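You operate a simulated robot arm through the tools that you are given. There is no shell and no other tool. Be economical: measure what you need, move in short steps, check, and stop when the job is done.

You are at the controls of a simulated two-armed robot. One attempt, no reset.

JOB
Switch the synthesizer on, tune it and try the flute tab.
Fine: the display ends on IN TUNE; hold the A key till the level lamps have shown for a second; that tab alone stays on; leave the other controls alone.

The check looks at the end state, three seconds after you hand in, the way a careful person would. Anything else that was tipped, shoved, dropped, spilled or broken makes it a failure.

ROBOT AND FRAMES
Two 7-joint arms with fingered hands on one trunk, on a base that drives. Base frame: it is fixed to the floor where the robot stands at the start and does not move with it; the origin is under the middle of the robot, x ahead of it, y to its left, z up. Units: mm, degrees, N and s.
The left shoulder is at the start at [85, 125, 999], the right one opposite. With the tool pointing down near the work surface each hand reaches from about 480 to 880 mm from the robot's upright axis, wherever it stands, measured 20 degrees to its own side. Places, roughly: a-note piano key [800, -300, 800]; b-note piano key [800, -300, 800]; bright slider of the synthesizer [1000, -300, 800]; c-note piano key [800, -200, 800]; d-note piano key [800, -200, 800]; e-note piano key [800, -200, 800]; f-note piano key [800, -200, 800]; flute tab [900, -100, 800]; g-note piano key [800, -300, 800]; hold button of the synthesizer [800, -100, 800]; horn tab [900, -100, 800]; level slider of the synthesizer [1000, -200, 800]; organ tab [900, 0, 800]; pitch display of the synthesizer [1100, -300, 800]; power switch of the synthesizer [800, 0, 800]; steel pedal plate [700, 0, 0]. Payload 4 kg a hand.
Tool frame (each hand has its own): the origin (TCP) lies between the finger pads and is the grasp point; the fingertips stand 29 mm ahead of it; z points along the fingers, y is the line along which they close. The gripper opens to 100 mm. The gripper's body begins 34 mm behind the TCP. The gripper is a hand of 5 fingers: y runs from the thumb to the fingers, the wrist lies at [-15, -105, -177] in the tool frame, and closing takes about 1.5 s.
Orientation is that of the tool frame in the base frame, as [roll, pitch, yaw] about the fixed x, y, z axes, in that order (R = Rz(yaw) Ry(pitch) Rx(roll)). With the fingers straight down and the wrist toward the robot, the tool's x, y and z point along [0, 1, 0], [1, 0, 0] and [0, 0, -1] of the base frame.

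CONTROLS
- The arms move only by the tool send_rows. It takes "left_increments", "right_increments" or both (then of equal length, played together; a hand with none holds still); each is text: rows parted by semicolons, each of 6 numbers parted by spaces: the shift along the tool's x, y, z in mm, then the turn, a rotation vector about the tool's x, y, z in degrees. In form: dx dy dz rx ry rz; .... A call has 1 to 10 rows; each row shifts and turns the commanded pose from where the row before left it, along the tool's axes as they then stand. "left_claw" and "right_claw" are, for a hand that has rows, the closure, from 0 (fully open) to 1 (shut), set as the call begins (left out, the last holds). Each row takes 0.2 s and may step no farther than 50 mm and 8.6 degrees from the row before; otherwise, or with a gripper value out of range, the whole call is refused. A pose out of reach is approached as far as the arm can. The call stops where the force on the tool passes 40 N (or 10 N more than at its start, if that is more) or the arm is blocked; 0.2 s more then pass. The fingers move at their own pace (about 45 mm/s each) and stop on an object; they squeeze with about 33 N. The grip force told is the motor's: it shows also when the fingers shut on nothing. Time passes only in rows, and 0.2 s behind the last, so rows that do not move let the fingers close. The reply holds the time, the measured pose of the TCP, the force on the tool along the base axes, the opening and the grip force, in the units named above and with some noise, with the torque about the TCP (base axes, N m) and any sound that the robot's microphone picked up.
- Cameras (640 x 400 px; columns grow to the right, rows downward): "scene" is now at [196.4, 7, 1154.3]; the picture's right is [0.07, -1.00, -0.00], its down [-0.31, -0.02, -0.95] and it looks along [0.95, 0.07, -0.31] (base axes); focal length 243 px, centre (320, 200). "left" rides on the left gripper at [-66, -86, -121] in its tool frame; the picture's right is [-0.76, -0.31, 0.58], its down [0.59, -0.70, 0.40] and it looks along [0.28, 0.64, 0.71] (tool axes); focal length 247 px, centre (320, 200). "right" rides on the right gripper at [66, -86, -121] in its tool frame; the picture's right is [-0.76, 0.31, -0.58], its down [-0.59, -0.70, 0.40] and it looks along [-0.28, 0.64, 0.71] (tool axes); focal length 247 px, centre (320, 200). There is no depth. A picture from a camera that has moved, and an enlarged one, comes with that camera's place and axes in the base frame and with its lens.
- capture(camera): a new picture of that camera. It takes no simulated time.
- lift_body(by): slides the trunk up (or, below 0, down) by that many mm; the arms and the scene camera ride with it, the base frame stays. It gives what a move gives, with no picture.
- base_move(legs): drives the robot by 1 to 6 legs, each [ahead, turn to the left] in mm and degrees, along the robot's own axes; the way and the turn of a leg run together, so that a leg with both is an arc; at most 1500 mm and 180 degrees a leg. The arms and the cameras ride along, it lands a little off, and it stops where it bumps. It gives what a move gives.
- set_fingers(index, middle, ring, little, thumb_bend, thumb_turn, hand): sets how far each is bent, from 0 (flat) to 1 (curled in); at 0.3 the hand is open as for a grip, at 0.7 the pads meet at the TCP. One left out holds its place. A second passes; each finger stops where it meets its share of the squeeze, and holds until it gets a number again. A gripper value or a shape takes the hand back. It gives what a move gives, with no picture; readings hold the bend of each and the force on index, middle, ring, little, thumb and palm. thumb_turn goes from beside the hand (0) to across from the fingers (1), as for a grip.
- grasp_type(shape, hand): the hand has 5 fingers and takes this shape, open, in about a second: jaw (thumb against the fingers, like two jaws); tri (thumb and two fingers); tip (a fingertip pinch); poke (one finger out to press); point (the index stretched); flat (the hand flat); cup (the hand cupped); fist (a fist). The gripper value then closes the fingers along that shape, each until it touches; the sizes above hold for jaw. It gives what a move gives, with no picture.
- pan_tilt(pan, tilt): turns the head with the scene camera to pan (to the left, within 80 degrees either way) and tilt (down, from -29 to 69), counted from straight ahead of the robot. It gives what a move gives.
- enlarge(camera, box): a new picture of the part [left, top, right, bottom] of that camera's present view, enlarged. It takes no simulated time.
- hand_in(): hands the job in; it is judged then, once.

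Go step by step. Nothing tells you exact positions but the pictures and the camera data: compare them with the known pose of the tool, close in by small moves and look again before you grip or let go. The budget is 120 turns and 100 pictures, counting those below and the enlarged ones. Unless the task says otherwise, let go and move clear before handing in, and close with one line.

The tools are called as name(argument=value, ...) on one line, values as JSON. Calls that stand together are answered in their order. send_rows: Moves the arms, as the interface text tells. Its arguments: {"type":"object","properties":{"left_increments":{"type":"string"},"left_claw":{"type":"number"},"right_increments":{"type":"string"},"right_claw":{"type":"number"}},"required":[]} The other tools are called the same way: lift_body (by) slides the trunk up or down; grasp_type (shape, hand) gives the hand a shape; set_fingers (index, middle, ring, little, thumb_bend, thumb_turn, hand) moves the fingers one by one; base_move (legs) drives the base; pan_tilt (pan, tilt) turns the head that bears the scene camera; capture (camera) takes a picture; enlarge (camera, box) takes an enlarged picture of a part of a camera's view; hand_in () hands the job in.

At the start:

```text
time_s: 0.0
left_ee_pos: [542.1, 210.6, 1132.8]
left_ee_rot: [-179.9, 0.0, 89.9]
left_wrist_force: [-1.1, -0.4, -1.0]
left_moment: [0.02, 0.02, -0.02]
left_gripper_width: 99.8
left_finger_force: 0.1
left_shape: jaw
left_bend: [0.3, 0.3, 0.3, 0.3, 0.3, 0.98]
left_finger forces: [0.1, 0.1, 0.0, 0.0, 0.0, 0.1]
right_ee_pos: [554.3, -286.6, 1100.2]
right_ee_rot: [-180.0, 0.1, 90.1]
right_wrist_force: [0.2, 0.1, -0.7]
right_moment: [0.01, 0.01, 0.0]
right_gripper_width: 99.7
right_finger_force: 0.1
right_shape: jaw
right_bend: [0.3, 0.3, 0.3, 0.3, 0.3, 0.98]
right_finger forces: [0.0, 0.0, 0.0, 0.0, 0.1, 0.1]
trunk travel left (down, up): [-200.0, 547.0]
robot x, y, heading: [-1.3, -0.2, 0.1]
head pan, tilt: [4.2, 17.9]
```

scene: 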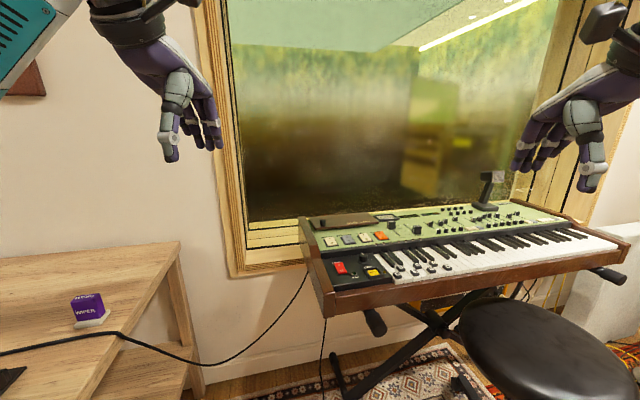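
right: 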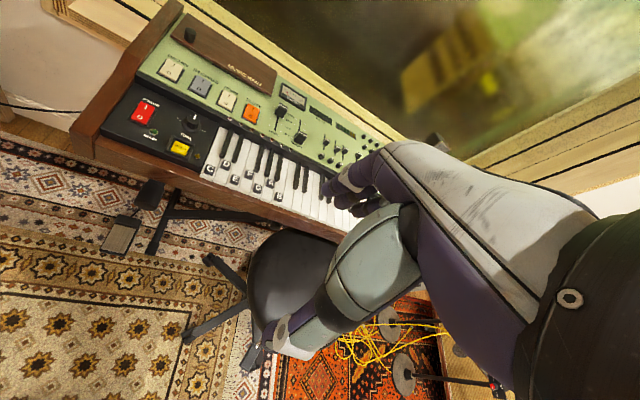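
left: 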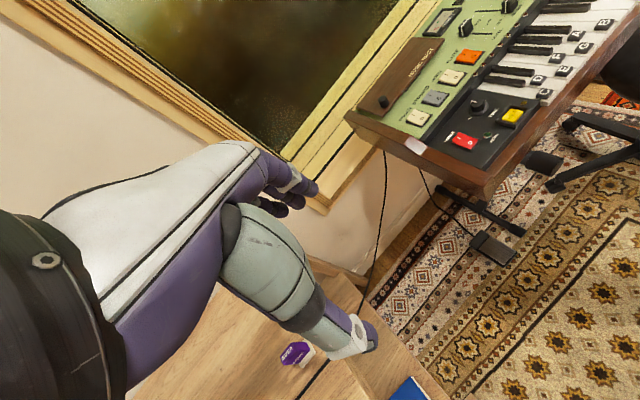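

I see the synthesizer ahead and slightly to the right, with the power switch, tabs and keys at its left end. I'll look closer to find each control.

enlarge(camera="right", box=[80, 0, 400, 200])

enlarge(camera="scene", box=[290, 190, 450, 290])

enlarge(camera="left", box=[340, 0, 640, 188])

```text
2.00 times, centred on (240, 100) of right
camera zoom: at [469.6, -221.2, 1221.3], right [0.31, -0.76, 0.58], down [-0.7, -0.59, -0.4], along [0.64, -0.28, -0.71], focal length 494 px, centre (480, 400)
```

zoom: 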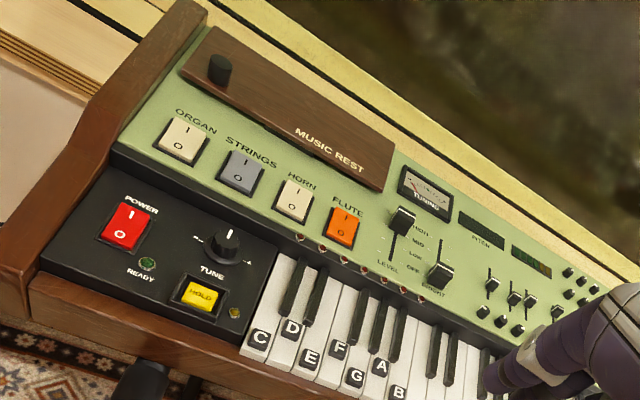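

```text
4.00 times, centred on (370, 240) of scene
camera zoom: at [196.4, 7.0, 1154.3], right [0.07, -1.0, 0.0], down [-0.31, -0.02, -0.95], along [0.95, 0.07, -0.31], focal length 971 px, centre (120, 40)
```

zoom: 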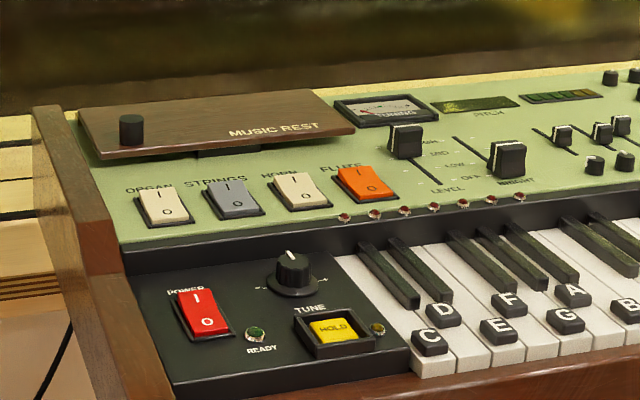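

```text
2.13 times, centred on (490, 94) of left
camera zoom: at [457.0, 144.2, 1253.5], right [-0.31, -0.76, -0.58], down [-0.7, 0.59, -0.4], along [0.64, 0.28, -0.71], focal length 526 px, centre (-42, 426)
```

zoom: 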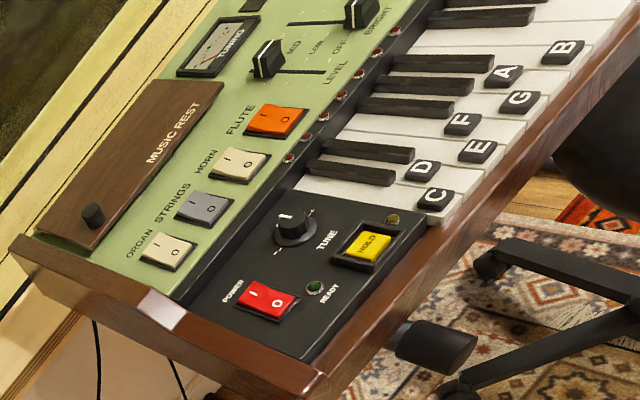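

Triangulating gives power at about (768,-8,777), tune knob (818,-73,785), flute tab (929,-141,798) and A-key label (817,-269,775). The panel is yawed about -17°. I'll drive a little forward for reach and put both hands in poke shape.

base_move(legs=[[110, 0]])

grasp_type(shape="poke", hand="right")

pan_tilt(pan=-10, tilt=30)

capture(camera="scene")

capture(camera="right")

```text
time_s: 1.2
left_ee_pos: [650.7, 210.9, 1130.9]
left_ee_rot: [-179.9, 0.0, 90.1]
left_wrist_force: [0.0, 0.0, 0.8]
left_moment: [0.01, 0.03, 0.01]
left_gripper_width: 99.6
left_finger_force: 0.0
left_shape: jaw
left_bend: [0.3, 0.3, 0.3, 0.3, 0.3, 0.98]
left_finger forces: [0.1, 0.1, 0.0, 0.0, 0.0, 0.0]
right_ee_pos: [665.8, -284.8, 1100.5]
right_ee_rot: [-179.9, 0.0, 90.1]
right_wrist_force: [0.8, 0.3, -0.6]
right_moment: [0.02, 0.0, -0.02]
right_gripper_width: 99.6
right_finger_force: 0.0
right_shape: jaw
right_bend: [0.3, 0.3, 0.3, 0.3, 0.3, 0.98]
right_finger forces: [0.0, 0.0, 0.1, 0.1, 0.0, 0.1]
trunk travel left (down, up): [-200.0, 547.0]
robot x, y, heading: [109.2, -3.4, 0.3]
head pan, tilt: [4.2, 17.9]
```

```text
time_s: 2.1
left_ee_pos: [650.3, 212.6, 1132.1]
left_ee_rot: [-179.9, -0.1, 90.1]
left_wrist_force: [0.1, 0.4, 0.0]
left_moment: [-0.01, -0.01, -0.02]
left_gripper_width: 99.8
left_finger_force: 0.0
left_shape: jaw
left_bend: [0.3, 0.3, 0.3, 0.3, 0.3, 0.98]
left_finger forces: [0.1, 0.1, 0.0, 0.0, 0.0, 0.2]
right_ee_pos: [665.4, -285.7, 1099.9]
right_ee_rot: [-179.9, 0.0, 90.1]
right_wrist_force: [-0.1, -0.7, 0.2]
right_moment: [0.0, -0.01, -0.04]
right_gripper_width: 0.3
right_finger_force: 0.1
right_shape: poke
right_bend: [0.7, 0.7, 0.99, 0.99, 1.0, 1.0]
right_finger forces: [0.0, 0.1, 0.1, 0.0, 0.0, 0.0]
trunk travel left (down, up): [-200.0, 547.0]
robot x, y, heading: [111.9, 2.4, 0.1]
head pan, tilt: [4.2, 17.9]
```

```text
time_s: 2.9
left_ee_pos: [651.3, 212.3, 1132.5]
left_ee_rot: [-180.0, -0.1, 90.0]
left_wrist_force: [0.3, 0.2, 0.5]
left_moment: [0.0, 0.0, -0.01]
left_gripper_width: 100.1
left_finger_force: 0.1
left_shape: jaw
left_bend: [0.3, 0.3, 0.3, 0.3, 0.3, 0.98]
left_finger forces: [0.1, 0.0, 0.0, 0.1, 0.0, 0.1]
right_ee_pos: [664.4, -285.3, 1100.6]
right_ee_rot: [-180.0, 0.0, 90.0]
right_wrist_force: [-0.1, 0.6, 0.2]
right_moment: [0.0, -0.01, -0.01]
right_gripper_width: 0.0
right_finger_force: 0.0
right_shape: poke
right_bend: [0.7, 0.7, 0.99, 0.99, 1.0, 1.0]
right_finger forces: [0.0, 0.1, 0.1, 0.0, 0.0, 0.0]
trunk travel left (down, up): [-200.0, 547.0]
robot x, y, heading: [111.5, 2.2, -0.0]
head pan, tilt: [-10.0, 30.0]
```

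```text
93 pictures are left
camera scene: at [302.1, -14.9, 1134.9], right [-0.17, -0.99, 0.0], down [-0.49, 0.09, -0.87], along [0.85, -0.15, -0.5], focal length 243 px, centre (320, 200)
```

scene: 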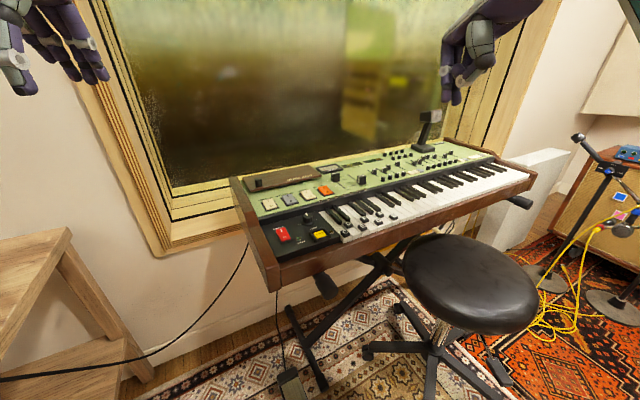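

```text
92 pictures are left
camera right: at [579.7, -220.1, 1221.3], right [0.31, -0.76, 0.58], down [-0.7, -0.59, -0.4], along [0.64, -0.28, -0.71], focal length 247 px, centre (320, 200)
```

right: 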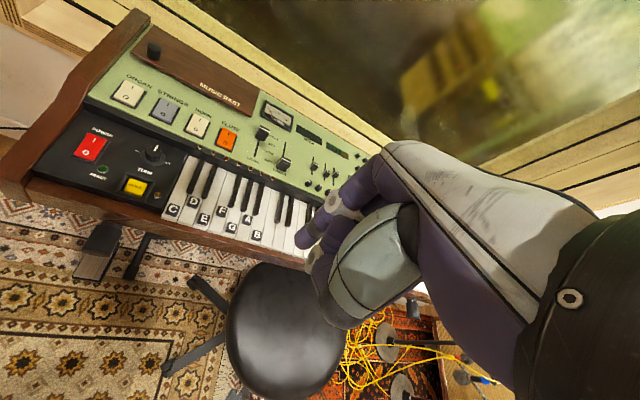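

The hand points with index and middle. I'll curl the middle to leave only the index out, then look at where its tip sits.

set_fingers(hand="right", middle=1, index=0.6)

enlarge(camera="right", box=[260, 130, 500, 280])

enlarge(camera="scene", box=[400, 0, 560, 100])

```text
time_s: 3.9
left_ee_pos: [650.7, 211.7, 1133.7]
left_ee_rot: [-179.9, 0.0, 90.1]
left_wrist_force: [0.0, 0.1, 0.2]
left_moment: [0.0, -0.01, 0.02]
left_gripper_width: 100.0
left_finger_force: 0.0
left_shape: jaw
left_bend: [0.3, 0.3, 0.3, 0.3, 0.3, 0.98]
left_finger forces: [0.1, 0.0, 0.0, 0.1, 0.0, 0.0]
right_ee_pos: [664.5, -285.4, 1100.0]
right_ee_rot: [-180.0, -0.1, 90.1]
right_wrist_force: [0.2, -0.1, 0.4]
right_moment: [0.01, 0.03, 0.03]
right_gripper_width: 33.8
right_finger_force: 0.0
right_shape: fingers
right_bend: [0.6, 1.0, 0.99, 0.99, 1.0, 1.0]
right_finger forces: [0.0, 0.0, 0.0, 0.0, 0.1, 0.1]
trunk travel left (down, up): [-200.0, 547.0]
robot x, y, heading: [107.9, 1.3, 0.1]
head pan, tilt: [-10.0, 30.0]
```

```text
2.67 times, centred on (380, 205) of right
camera zoom: at [579.7, -220.1, 1221.3], right [0.31, -0.76, 0.58], down [-0.7, -0.59, -0.4], along [0.64, -0.28, -0.71], focal length 659 px, centre (160, 187)
```

zoom: 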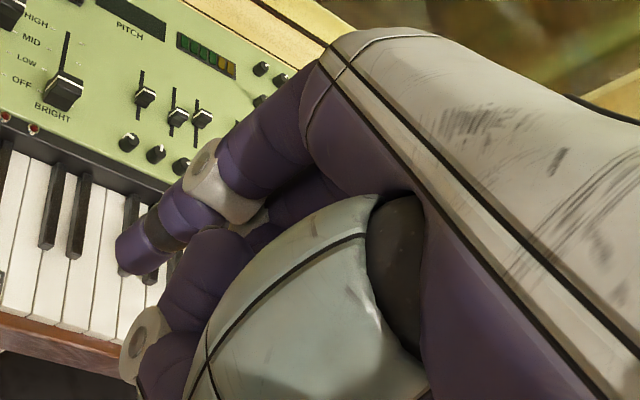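

```text
4.00 times, centred on (480, 50) of scene
camera zoom: at [302.1, -15.0, 1134.8], right [-0.17, -0.99, 0.0], down [-0.49, 0.09, -0.87], along [0.85, -0.15, -0.5], focal length 971 px, centre (-320, 800)
```

zoom: 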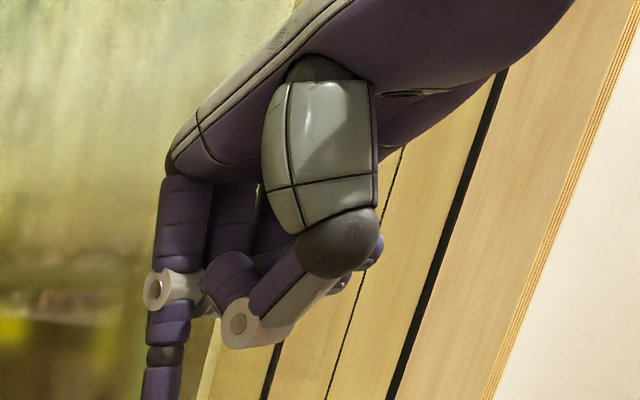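

The index tip stands about 20 mm ahead and 28 mm below the TCP. I'll move the right hand over the power switch, staying well above it, then check its place again.

send_rows(right_increments="34 11 30 0 0 0;34 11 30 0 0 0;34 11 30 0 0 0;34 11 30 0 0 0;34 12 30 0 0 0;34 12 30 0 0 0;34 12 30 0 0 0;34 12 20 0 0 0;0 0 0 0 0 0")

capture(camera="scene")

capture(camera="right")

capture(camera="left")

```text
time_s: 5.9
left_ee_pos: [650.9, 211.9, 1131.6]
left_ee_rot: [179.9, 0.1, 90.2]
left_wrist_force: [-0.4, 0.5, 0.5]
left_moment: [-0.03, -0.01, -0.02]
left_gripper_width: 99.8
left_finger_force: 0.1
left_shape: jaw
left_bend: [0.3, 0.3, 0.3, 0.3, 0.3, 0.98]
left_finger forces: [0.0, 0.0, 0.0, 0.0, 0.0, 0.0]
right_ee_pos: [755.8, -12.2, 869.0]
right_ee_rot: [-180.0, -0.1, 90.1]
right_wrist_force: [0.1, -0.8, 0.6]
right_moment: [0.02, 0.01, 0.01]
right_gripper_width: 34.1
right_finger_force: 0.1
right_shape: fingers
right_bend: [0.6, 1.0, 0.99, 0.99, 1.0, 1.0]
right_finger forces: [0.0, 0.0, 0.1, 0.1, 0.0, 0.1]
trunk travel left (down, up): [-200.0, 547.0]
robot x, y, heading: [109.6, 2.6, 0.2]
head pan, tilt: [-10.0, 30.0]
```

```text
89 pictures are left
camera scene: at [302.1, -14.8, 1134.9], right [-0.17, -0.99, 0.0], down [-0.49, 0.09, -0.87], along [0.85, -0.15, -0.5], focal length 243 px, centre (320, 200)
```

scene: 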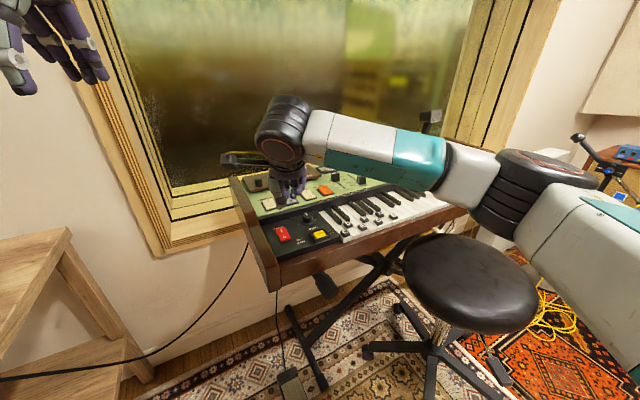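

```text
88 pictures are left
camera right: at [670.4, 53.6, 990.7], right [0.31, -0.76, 0.58], down [-0.7, -0.59, -0.4], along [0.64, -0.28, -0.71], focal length 247 px, centre (320, 200)
```

right: 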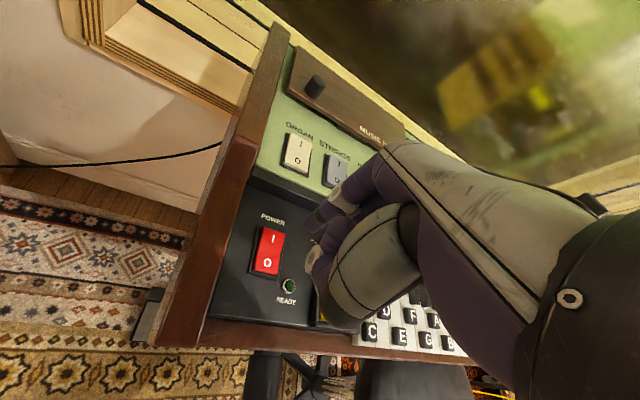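

```text
87 pictures are left
camera left: at [566.3, 145.4, 1253.4], right [-0.31, -0.76, -0.58], down [-0.7, 0.59, -0.4], along [0.64, 0.28, -0.71], focal length 247 px, centre (320, 200)
```

left: 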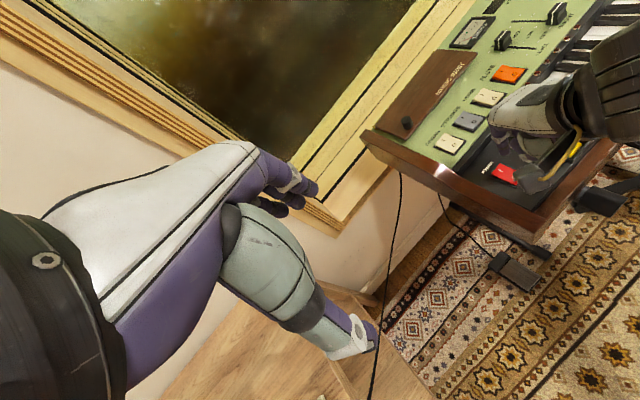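

enlarge(camera="scene", box=[240, 150, 340, 250])

enlarge(camera="right", box=[220, 140, 420, 340])

enlarge(camera="left", box=[460, 100, 600, 240])

```text
4.00 times, centred on (290, 200) of scene
camera zoom: at [302.1, -14.8, 1134.9], right [-0.17, -0.99, 0.0], down [-0.49, 0.09, -0.87], along [0.85, -0.15, -0.5], focal length 971 px, centre (440, 200)
```

zoom: 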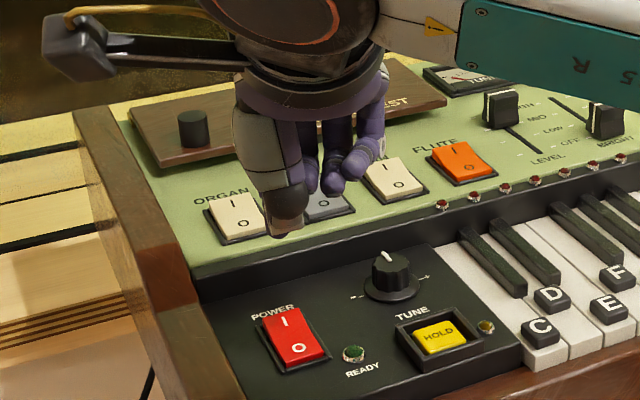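

```text
2.00 times, centred on (320, 240) of right
camera zoom: at [670.4, 53.6, 990.7], right [0.31, -0.76, 0.58], down [-0.7, -0.59, -0.4], along [0.64, -0.28, -0.71], focal length 494 px, centre (320, 120)
```

zoom: 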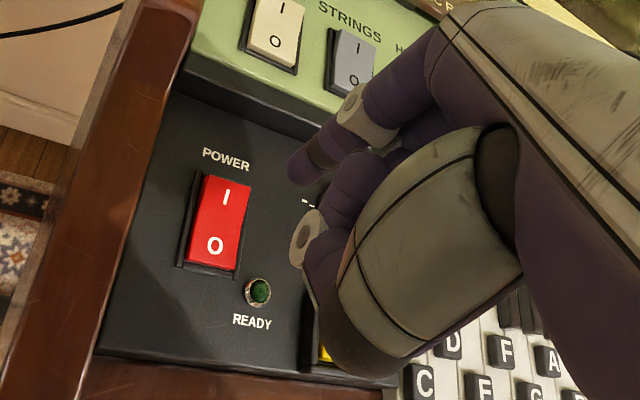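

```text
2.86 times, centred on (530, 170) of left
camera zoom: at [566.3, 145.4, 1253.4], right [-0.31, -0.76, -0.58], down [-0.7, 0.59, -0.4], along [0.64, 0.28, -0.71], focal length 706 px, centre (-280, 286)
```

zoom: 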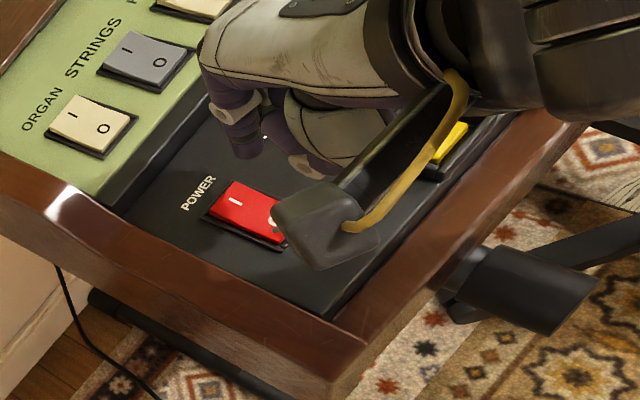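

The index tip is about (+22,+3,-33) from the TCP. I'll line it up over the power switch's "I" end and come down.

send_rows(right_increments="8 5 0 0 0 0;0 0 25 0 0 0;0 0 15 0 0 0;0 0 0 0 0 0")

enlarge(camera="right", box=[220, 140, 420, 340])

enlarge(camera="left", box=[460, 100, 600, 240])

```text
time_s: 6.9
left_ee_pos: [650.2, 210.9, 1132.4]
left_ee_rot: [-179.8, 0.0, 90.1]
left_wrist_force: [0.5, -0.6, 0.3]
left_moment: [0.03, 0.02, -0.02]
left_gripper_width: 99.4
left_finger_force: 0.1
left_shape: jaw
left_bend: [0.3, 0.3, 0.3, 0.3, 0.3, 0.98]
left_finger forces: [0.0, 0.1, 0.0, 0.0, 0.0, 0.1]
right_ee_pos: [761.1, -5.4, 830.3]
right_ee_rot: [-180.0, 0.0, 90.1]
right_wrist_force: [-0.8, -0.2, 0.4]
right_moment: [0.0, 0.03, 0.02]
right_gripper_width: 33.9
right_finger_force: 0.0
right_shape: fingers
right_bend: [0.6, 1.0, 0.99, 0.99, 1.0, 1.0]
right_finger forces: [0.1, 0.0, 0.1, 0.1, 0.0, 0.0]
trunk travel left (down, up): [-200.0, 547.0]
robot x, y, heading: [112.0, 0.4, -0.1]
head pan, tilt: [-10.0, 30.0]
```

```text
2.00 times, centred on (320, 240) of right
camera zoom: at [676.1, 60.3, 951.4], right [0.31, -0.76, 0.58], down [-0.7, -0.59, -0.4], along [0.64, -0.28, -0.71], focal length 494 px, centre (320, 120)
```

zoom: 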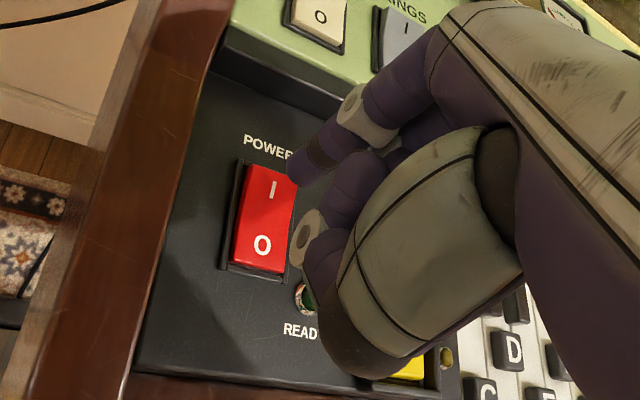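

```text
2.86 times, centred on (530, 170) of left
camera zoom: at [566.4, 145.4, 1253.4], right [-0.31, -0.76, -0.58], down [-0.7, 0.59, -0.4], along [0.64, 0.28, -0.71], focal length 706 px, centre (-280, 286)
```

zoom: 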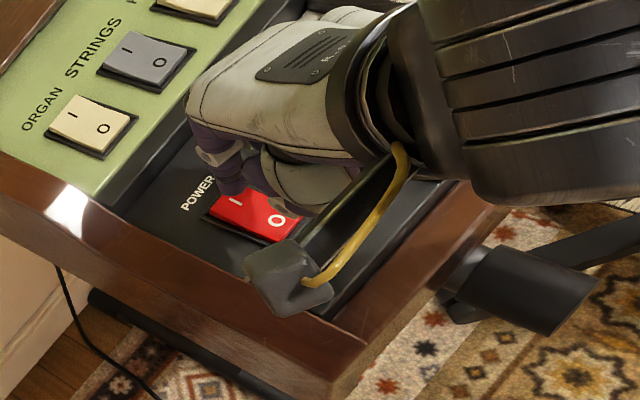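

The tip is over the "I" end. Pressing down slowly now.

send_rows(right_increments="2 0 8 0 0 0;0 0 5 0 0 0;0 0 4 0 0 0;0 0 4 0 0 0;0 0 3 0 0 0;0 0 0 0 0 0")

enlarge(camera="right", box=[220, 140, 420, 340])

enlarge(camera="left", box=[460, 100, 600, 240])

```text
time_s: 8.3
left_ee_pos: [650.9, 212.6, 1131.9]
left_ee_rot: [-179.9, 0.1, 90.1]
left_wrist_force: [0.2, -0.6, 0.6]
left_moment: [0.0, -0.01, 0.0]
left_gripper_width: 99.8
left_finger_force: 0.2
left_shape: jaw
left_bend: [0.3, 0.3, 0.3, 0.3, 0.3, 0.98]
left_finger forces: [0.0, 0.0, 0.0, 0.1, 0.0, 0.0]
right_ee_pos: [761.8, -2.7, 806.6]
right_ee_rot: [-179.9, 0.0, 90.2]
right_wrist_force: [1.1, -0.3, -0.1]
right_moment: [-0.01, -0.01, -0.01]
right_gripper_width: 34.0
right_finger_force: 0.1
right_shape: fingers
right_bend: [0.6, 1.0, 0.99, 0.99, 1.0, 1.0]
right_finger forces: [0.1, 0.0, 0.1, 0.0, 0.0, 0.0]
trunk travel left (down, up): [-200.0, 547.0]
robot x, y, heading: [105.9, 2.6, 0.1]
head pan, tilt: [-10.0, 30.0]
```

```text
2.00 times, centred on (320, 240) of right
camera zoom: at [676.2, 62.5, 927.4], right [0.31, -0.76, 0.58], down [-0.7, -0.59, -0.4], along [0.64, -0.28, -0.71], focal length 494 px, centre (320, 120)
```

zoom: 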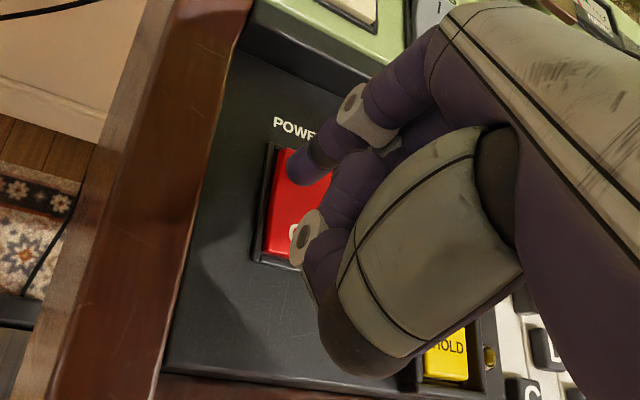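

```text
2.86 times, centred on (530, 170) of left
camera zoom: at [566.4, 145.3, 1253.4], right [-0.31, -0.76, -0.58], down [-0.7, 0.59, -0.4], along [0.64, 0.28, -0.71], focal length 706 px, centre (-280, 286)
```

zoom: 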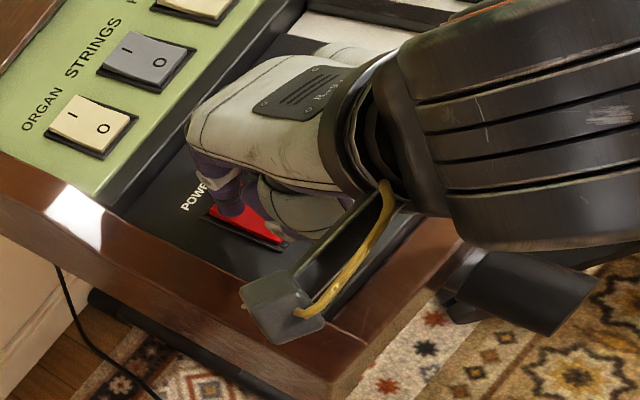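

No contact yet, so I'll keep going down in small steps.

send_rows(right_increments="1 0 3 0 0 0;0 0 3 0 0 0;0 0 2 0 0 0;0 0 0 0 0 0")

```text
time_s: 9.3
left_ee_pos: [649.4, 211.8, 1133.4]
left_ee_rot: [180.0, 0.0, 90.1]
left_wrist_force: [-0.2, 0.3, 0.3]
left_moment: [0.01, 0.02, -0.03]
left_gripper_width: 99.8
left_finger_force: 0.0
left_shape: jaw
left_bend: [0.3, 0.3, 0.3, 0.3, 0.3, 0.98]
left_finger forces: [0.0, 0.0, 0.1, 0.0, 0.1, 0.0]
right_ee_pos: [761.1, -1.6, 798.8]
right_ee_rot: [179.9, 0.0, 90.1]
right_wrist_force: [0.2, -0.3, 3.5]
right_moment: [-0.02, -0.06, 0.0]
right_gripper_width: 34.0
right_finger_force: 1.4
right_shape: fingers
right_bend: [0.6, 1.0, 0.99, 0.99, 1.0, 1.0]
right_finger forces: [3.0, 0.1, 0.0, 0.0, 0.1, 0.0]
trunk travel left (down, up): [-200.0, 547.0]
robot x, y, heading: [109.4, -3.8, 0.2]
head pan, tilt: [-10.0, 30.0]
```

send_rows(right_increments="0 0 2 0 0 0;0 0 2 0 0 0;0 0 0 0 0 0")

enlarge(camera="right", box=[220, 140, 420, 340])

```text
time_s: 10.1
left_ee_pos: [648.1, 212.1, 1133.5]
left_ee_rot: [179.9, 0.0, 90.1]
left_wrist_force: [0.8, 0.7, 0.5]
left_moment: [0.0, -0.02, 0.0]
left_gripper_width: 99.7
left_finger_force: 0.2
left_shape: jaw
left_bend: [0.3, 0.3, 0.3, 0.3, 0.3, 0.98]
left_finger forces: [0.0, 0.0, 0.0, 0.1, 0.1, 0.0]
right_ee_pos: [761.2, -2.3, 798.6]
right_ee_rot: [179.6, -0.1, 90.2]
right_wrist_force: [0.9, -0.8, 24.0]
right_moment: [0.19, -0.57, 0.0]
right_gripper_width: 34.2
right_finger_force: 11.6
right_shape: fingers
right_bend: [0.6, 1.0, 0.99, 0.99, 1.0, 1.0]
right_finger forces: [23.9, 0.0, 0.1, 0.0, 0.0, 0.0]
trunk travel left (down, up): [-200.0, 547.0]
robot x, y, heading: [112.3, -1.8, 0.3]
head pan, tilt: [-10.0, 30.0]
```

```text
2.00 times, centred on (320, 240) of right
camera zoom: at [675.1, 63.8, 919.1], right [0.3, -0.76, 0.58], down [-0.7, -0.59, -0.41], along [0.65, -0.28, -0.71], focal length 494 px, centre (320, 120)
```

zoom: 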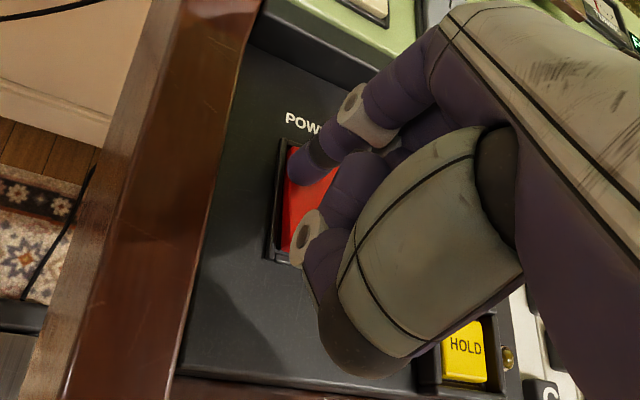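

The display has lit, so the power seems on. I'll lift straight up and check.

send_rows(right_increments="0 0 -10 0 0 0;0 0 -30 0 0 0;0 0 -40 0 0 0;0 -40 -20 0 0 0;0 -50 0 0 0 0;0 -50 0 0 0 0;0 0 0 0 0 0")

enlarge(camera="scene", box=[230, 150, 470, 300])

enlarge(camera="left", box=[360, 0, 640, 200])

```text
time_s: 11.7
left_ee_pos: [650.9, 212.5, 1132.8]
left_ee_rot: [-180.0, 0.0, 90.2]
left_wrist_force: [-1.0, 0.2, 0.5]
left_moment: [0.0, 0.0, -0.01]
left_gripper_width: 99.7
left_finger_force: 0.0
left_shape: jaw
left_bend: [0.3, 0.3, 0.3, 0.3, 0.3, 0.98]
left_finger forces: [0.2, 0.0, 0.0, 0.0, 0.0, 0.0]
right_ee_pos: [619.8, -3.6, 893.6]
right_ee_rot: [-180.0, -0.1, 90.1]
right_wrist_force: [-0.2, -0.1, 0.4]
right_moment: [0.0, 0.02, -0.01]
right_gripper_width: 34.3
right_finger_force: 0.1
right_shape: fingers
right_bend: [0.6, 1.0, 0.99, 0.99, 1.0, 1.0]
right_finger forces: [0.0, 0.0, 0.0, 0.1, 0.0, 0.0]
trunk travel left (down, up): [-200.0, 547.0]
robot x, y, heading: [110.4, 0.2, 0.4]
head pan, tilt: [-10.0, 30.0]
```

```text
2.67 times, centred on (350, 225) of scene
camera zoom: at [302.1, -14.9, 1134.8], right [-0.17, -0.99, 0.0], down [-0.49, 0.09, -0.87], along [0.85, -0.15, -0.5], focal length 647 px, centre (240, 133)
```

zoom: 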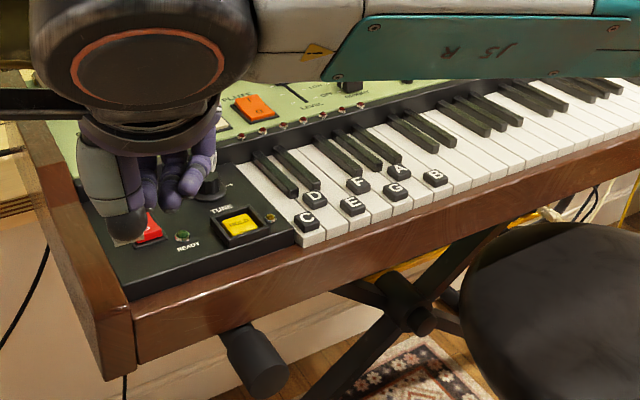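

```text
2.00 times, centred on (500, 100) of left
camera zoom: at [566.5, 145.3, 1253.3], right [-0.31, -0.76, -0.58], down [-0.7, 0.59, -0.4], along [0.64, 0.28, -0.71], focal length 494 px, centre (-40, 400)
```

zoom: 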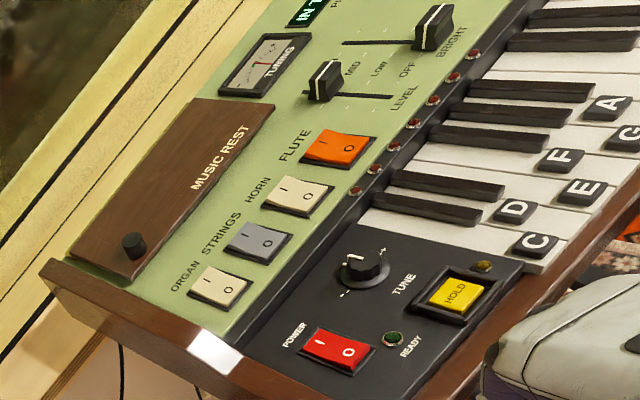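

The display seems to show "IN T…" already, but the READY lamp looks dark. I'll move the arm aside to read both properly.

send_rows(right_increments="-45 0 -10 0 0 0;-45 0 -10 0 0 0;-45 0 -10 0 0 0;-45 5 -10 0 0 0;-45 5 -10 0 0 0;-45 5 -10 0 0 0;0 0 0 0 0 0")

capture(camera="scene")

enlarge(camera="right", box=[60, 0, 380, 200])

enlarge(camera="left", box=[480, 0, 600, 75])

```text
time_s: 13.3
left_ee_pos: [650.9, 211.2, 1132.9]
left_ee_rot: [-179.9, 0.0, 90.1]
left_wrist_force: [0.4, 0.1, -0.4]
left_moment: [-0.02, 0.01, 0.01]
left_gripper_width: 99.6
left_finger_force: 0.0
left_shape: jaw
left_bend: [0.3, 0.3, 0.3, 0.3, 0.3, 0.98]
left_finger forces: [0.0, 0.1, 0.1, 0.1, 0.0, 0.1]
right_ee_pos: [637.4, -274.7, 953.1]
right_ee_rot: [-179.9, 0.0, 90.2]
right_wrist_force: [0.0, -0.6, 0.4]
right_moment: [0.06, 0.02, 0.0]
right_gripper_width: 34.2
right_finger_force: 0.1
right_shape: fingers
right_bend: [0.6, 1.0, 0.99, 0.99, 1.0, 1.0]
right_finger forces: [0.0, 0.0, 0.1, 0.0, 0.0, 0.0]
trunk travel left (down, up): [-200.0, 547.0]
robot x, y, heading: [109.8, 1.8, -0.0]
head pan, tilt: [-10.0, 30.0]
```

```text
76 pictures are left
camera scene: at [302.1, -15.1, 1134.8], right [-0.17, -0.99, 0.0], down [-0.49, 0.09, -0.87], along [0.85, -0.15, -0.5], focal length 243 px, centre (320, 200)
```

scene: 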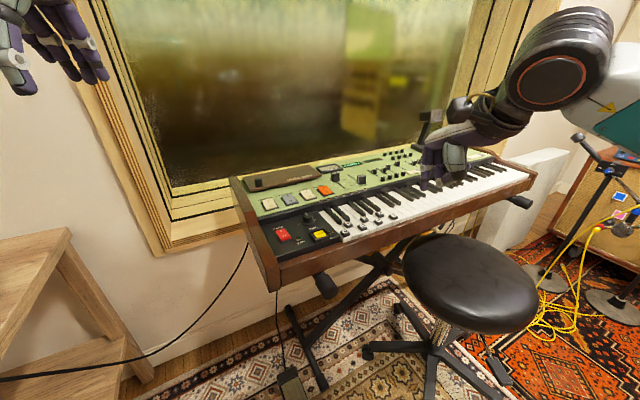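

```text
2.00 times, centred on (220, 100) of right
camera zoom: at [552.1, -209.9, 1075.2], right [0.31, -0.76, 0.58], down [-0.7, -0.59, -0.4], along [0.64, -0.28, -0.71], focal length 494 px, centre (520, 400)
```

zoom: 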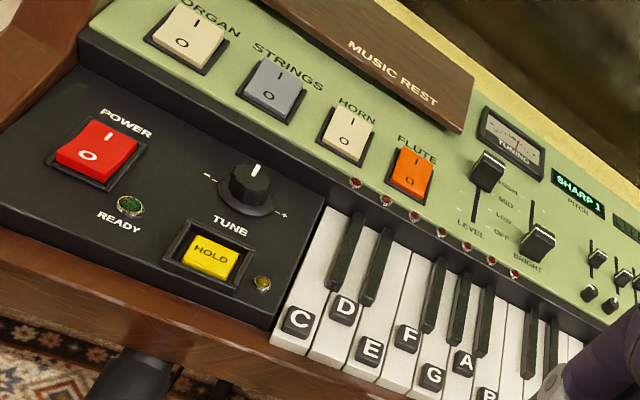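

```text
5.33 times, centred on (540, 38) of left
camera zoom: at [566.4, 145.1, 1253.4], right [-0.31, -0.76, -0.58], down [-0.7, 0.59, -0.4], along [0.64, 0.29, -0.71], focal length 1317 px, centre (-853, 1067)
```

zoom: 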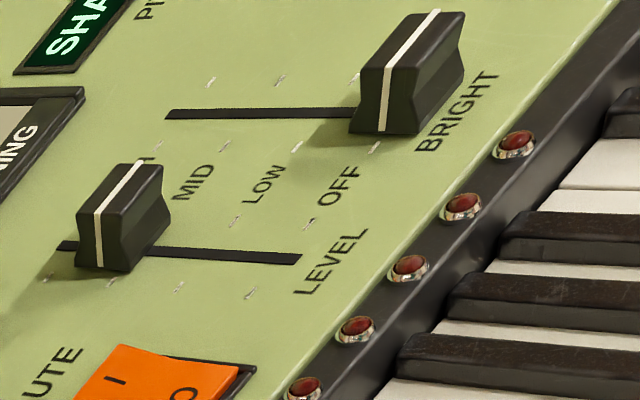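

It now reads "SHARP 1", so it is drifting while it warms up. I'll wait for the READY lamp to light and the reading to settle before tuning.

send_rows(right_increments="0 0 0 0 0 0;0 0 0 0 0 0;0 0 0 0 0 0;0 0 0 0 0 0;0 0 0 0 0 0;0 0 0 0 0 0;0 0 0 0 0 0;0 0 0 0 0 0;0 0 0 0 0 0;0 0 0 0 0 0")

send_rows(right_increments="0 0 0 0 0 0;0 0 0 0 0 0;0 0 0 0 0 0;0 0 0 0 0 0;0 0 0 0 0 0;0 0 0 0 0 0;0 0 0 0 0 0;0 0 0 0 0 0;0 0 0 0 0 0;0 0 0 0 0 0")

enlarge(camera="right", box=[60, 0, 380, 200])

```text
time_s: 15.5
left_ee_pos: [651.3, 211.9, 1132.5]
left_ee_rot: [-179.9, 0.0, 90.2]
left_wrist_force: [-0.1, 1.0, -0.1]
left_moment: [-0.01, 0.0, -0.01]
left_gripper_width: 99.6
left_finger_force: 0.1
left_shape: jaw
left_bend: [0.3, 0.3, 0.3, 0.3, 0.3, 0.98]
left_finger forces: [0.1, 0.0, 0.1, 0.1, 0.1, 0.0]
right_ee_pos: [638.9, -274.4, 954.9]
right_ee_rot: [179.9, 0.0, 90.1]
right_wrist_force: [0.7, 0.6, -0.6]
right_moment: [0.0, 0.02, -0.01]
right_gripper_width: 34.3
right_finger_force: 0.1
right_shape: fingers
right_bend: [0.6, 1.0, 0.99, 0.99, 1.0, 1.0]
right_finger forces: [0.0, 0.0, 0.0, 0.0, 0.0, 0.1]
trunk travel left (down, up): [-200.0, 547.0]
robot x, y, heading: [110.2, 1.4, 0.2]
head pan, tilt: [-10.0, 30.0]
```

```text
time_s: 17.7
left_ee_pos: [651.5, 211.2, 1133.2]
left_ee_rot: [-179.9, 0.0, 90.0]
left_wrist_force: [-0.1, -0.2, 0.5]
left_moment: [-0.02, 0.02, 0.0]
left_gripper_width: 100.0
left_finger_force: 0.1
left_shape: jaw
left_bend: [0.3, 0.3, 0.3, 0.3, 0.3, 0.98]
left_finger forces: [0.0, 0.0, 0.0, 0.0, 0.0, 0.1]
right_ee_pos: [637.4, -274.7, 954.0]
right_ee_rot: [179.9, 0.0, 90.0]
right_wrist_force: [-1.4, -0.7, 0.1]
right_moment: [-0.02, -0.04, 0.02]
right_gripper_width: 34.0
right_finger_force: 0.1
right_shape: fingers
right_bend: [0.6, 1.0, 0.99, 0.99, 1.0, 1.0]
right_finger forces: [0.0, 0.0, 0.0, 0.1, 0.1, 0.0]
trunk travel left (down, up): [-200.0, 547.0]
robot x, y, heading: [108.2, -1.6, -0.0]
head pan, tilt: [-10.0, 30.0]
```

```text
2.00 times, centred on (220, 100) of right
camera zoom: at [552.2, -209.4, 1075.1], right [0.31, -0.76, 0.58], down [-0.7, -0.59, -0.4], along [0.64, -0.28, -0.71], focal length 494 px, centre (520, 400)
```

zoom: 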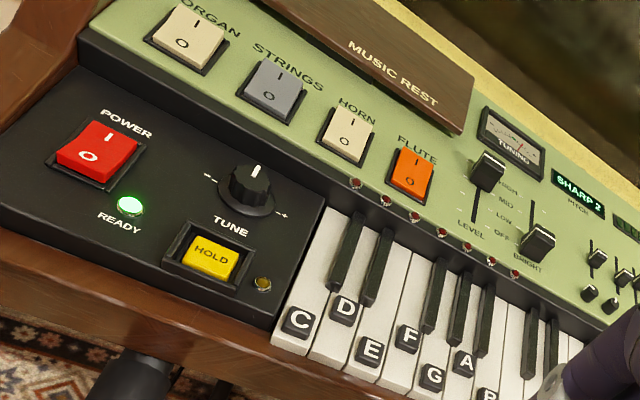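

READY is lit and the display reads "SHARP 2", so the knob has to turn toward "–", which is counter-clockwise. I'll use the left hand in a fingertip pinch, coming from the left: shape it, then turn it by 73°.

grasp_type(shape="tip", hand="left")

send_rows(left_increments="0 0 0 0 0 8.2;0 0 0 0 0 8.2;0 0 0 0 0 8.2;0 0 0 0 0 8.2;0 0 0 0 0 8.2;0 0 0 0 0 8.2;0 0 0 0 0 8.2;0 0 0 0 0 8.2;0 0 0 0 0 7.4;0 0 0 0 0 0")

pan_tilt(pan=8, tilt=25)

capture(camera="scene")

capture(camera="left")

```text
time_s: 18.6
left_ee_pos: [649.7, 212.1, 1132.2]
left_ee_rot: [-179.9, 0.0, 90.2]
left_wrist_force: [0.3, 0.9, 0.0]
left_moment: [0.0, -0.03, -0.04]
left_gripper_width: 99.7
left_finger_force: 0.2
left_shape: tip
left_bend: [0.3, 0.98, 0.99, 0.99, 0.3, 0.98]
left_finger forces: [0.0, 0.1, 0.1, 0.0, 0.0, 0.1]
right_ee_pos: [637.2, -274.7, 955.0]
right_ee_rot: [-180.0, 0.0, 90.1]
right_wrist_force: [-0.9, 0.4, -0.6]
right_moment: [-0.01, 0.01, 0.01]
right_gripper_width: 34.0
right_finger_force: 0.0
right_shape: fingers
right_bend: [0.6, 1.0, 0.99, 0.99, 1.0, 1.0]
right_finger forces: [0.1, 0.1, 0.0, 0.0, 0.1, 0.0]
trunk travel left (down, up): [-200.0, 547.0]
robot x, y, heading: [114.5, 0.8, 0.2]
head pan, tilt: [-10.0, 30.0]
```

```text
time_s: 20.8
left_ee_pos: [650.6, 211.8, 1132.3]
left_ee_rot: [180.0, 0.0, 17.1]
left_wrist_force: [0.4, 0.5, -0.5]
left_moment: [0.04, 0.0, -0.01]
left_gripper_width: 100.1
left_finger_force: 0.1
left_shape: tip
left_bend: [0.3, 0.98, 0.99, 0.99, 0.3, 0.98]
left_finger forces: [0.1, 0.0, 0.0, 0.1, 0.1, 0.0]
right_ee_pos: [637.3, -275.7, 954.3]
right_ee_rot: [-180.0, 0.0, 90.0]
right_wrist_force: [0.3, 0.7, 0.4]
right_moment: [0.01, 0.02, -0.02]
right_gripper_width: 34.0
right_finger_force: 0.0
right_shape: fingers
right_bend: [0.6, 1.0, 0.99, 0.99, 1.0, 1.0]
right_finger forces: [0.0, 0.0, 0.0, 0.0, 0.0, 0.1]
trunk travel left (down, up): [-200.0, 547.0]
robot x, y, heading: [112.1, 1.6, 0.1]
head pan, tilt: [-10.0, 30.0]
```

```text
time_s: 21.6
left_ee_pos: [650.2, 211.6, 1133.1]
left_ee_rot: [-180.0, 0.1, 17.2]
left_wrist_force: [-0.1, 0.4, -0.4]
left_moment: [0.01, 0.0, 0.0]
left_gripper_width: 99.9
left_finger_force: 0.1
left_shape: tip
left_bend: [0.3, 0.98, 0.99, 0.99, 0.3, 0.98]
left_finger forces: [0.0, 0.0, 0.0, 0.0, 0.0, 0.0]
right_ee_pos: [637.2, -273.8, 953.5]
right_ee_rot: [180.0, 0.0, 90.1]
right_wrist_force: [-0.9, 0.8, 0.3]
right_moment: [-0.01, 0.02, -0.02]
right_gripper_width: 34.1
right_finger_force: 0.0
right_shape: fingers
right_bend: [0.6, 1.0, 0.99, 0.99, 1.0, 1.0]
right_finger forces: [0.0, 0.0, 0.0, 0.1, 0.1, 0.1]
trunk travel left (down, up): [-200.0, 547.0]
robot x, y, heading: [110.7, 1.5, 0.2]
head pan, tilt: [8.0, 25.0]
```

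```text
72 pictures are left
camera scene: at [304.2, 13.5, 1142.8], right [0.14, -0.99, 0.0], down [-0.42, -0.06, -0.91], along [0.9, 0.13, -0.42], focal length 243 px, centre (320, 200)
```

scene: 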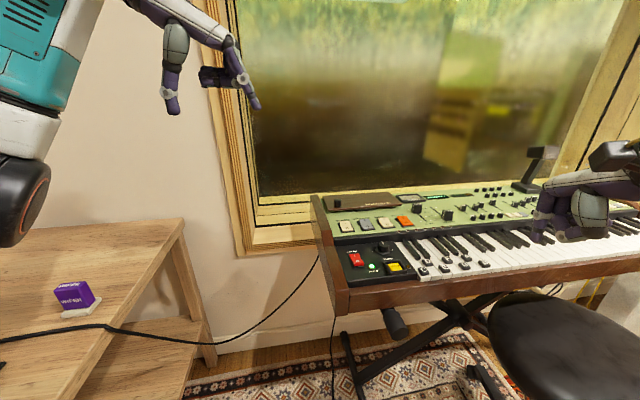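

```text
71 pictures are left
camera left: at [564.1, 273.1, 1253.5], right [-0.81, 0.07, -0.58], down [0.35, 0.85, -0.4], along [0.46, -0.53, -0.71], focal length 247 px, centre (320, 200)
```

left: 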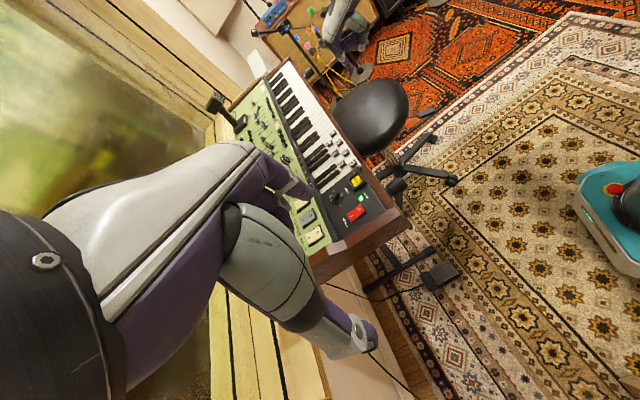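

The index and thumb are out and the other fingers are curled. I'll move the left hand over the tune knob, about 100 mm above it, with the pinch partly closed.

send_rows(left_increments="8.5 35.8 25.8 0 0 0;8.5 35.8 25.8 0 0 0;8.5 35.8 25.8 0 0 0;8.5 35.8 25.8 0 0 0;8.5 35.8 25.8 0 0 0;8.5 35.8 25.8 0 0 0;8.5 35.8 25.8 0 0 0;8.5 35.8 25.8 0 0 0;8.5 35.8 25.8 0 0 0;0 0 0 0 0 0", left_claw=0.4)

enlarge(camera="scene", box=[280, 130, 520, 300])

capture(camera="left")

capture(camera="right")

```text
time_s: 23.8
left_ee_pos: [818.6, -72.9, 897.5]
left_ee_rot: [179.9, -0.1, 17.1]
left_wrist_force: [-0.1, 0.2, -0.5]
left_moment: [-0.04, 0.01, -0.01]
left_gripper_width: 60.2
left_finger_force: 0.0
left_shape: tip
left_bend: [0.45, 0.98, 0.99, 0.99, 0.3, 1.0]
left_finger forces: [0.0, 0.1, 0.0, 0.0, 0.1, 0.0]
right_ee_pos: [636.9, -275.8, 954.3]
right_ee_rot: [180.0, 0.0, 90.1]
right_wrist_force: [-0.9, -0.6, 0.8]
right_moment: [0.03, 0.02, 0.04]
right_gripper_width: 34.0
right_finger_force: 0.0
right_shape: fingers
right_bend: [0.6, 1.0, 0.99, 0.99, 1.0, 1.0]
right_finger forces: [0.1, 0.0, 0.0, 0.1, 0.1, 0.0]
trunk travel left (down, up): [-200.0, 547.0]
robot x, y, heading: [111.1, -1.0, 0.1]
head pan, tilt: [8.0, 25.0]
```

```text
2.35 times, centred on (400, 215) of scene
camera zoom: at [304.2, 13.3, 1142.8], right [0.14, -0.99, 0.0], down [-0.42, -0.06, -0.91], along [0.9, 0.13, -0.42], focal length 571 px, centre (132, 165)
```

zoom: 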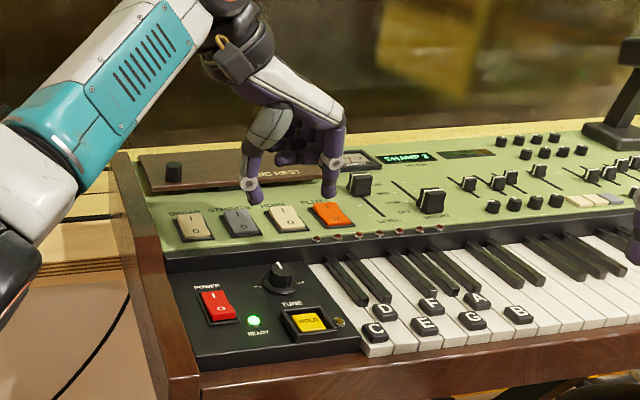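

```text
69 pictures are left
camera left: at [731.3, -11.7, 1019.1], right [-0.81, 0.07, -0.58], down [0.36, 0.85, -0.4], along [0.46, -0.53, -0.71], focal length 247 px, centre (320, 200)
```

left: 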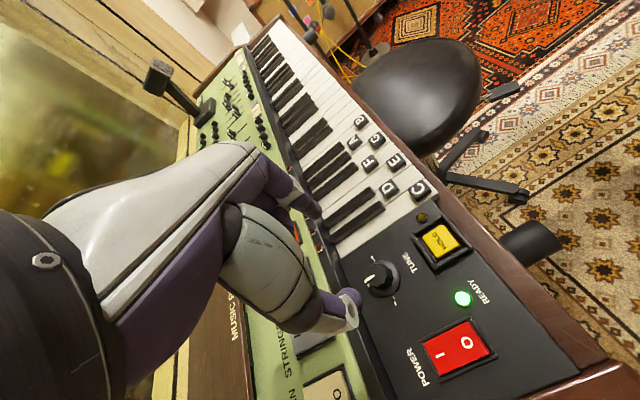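

```text
68 pictures are left
camera right: at [552.2, -209.6, 1075.1], right [0.31, -0.76, 0.58], down [-0.7, -0.59, -0.4], along [0.64, -0.28, -0.71], focal length 247 px, centre (320, 200)
```

right: 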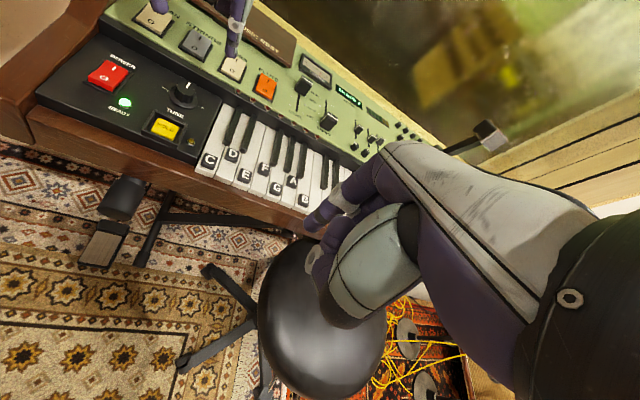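

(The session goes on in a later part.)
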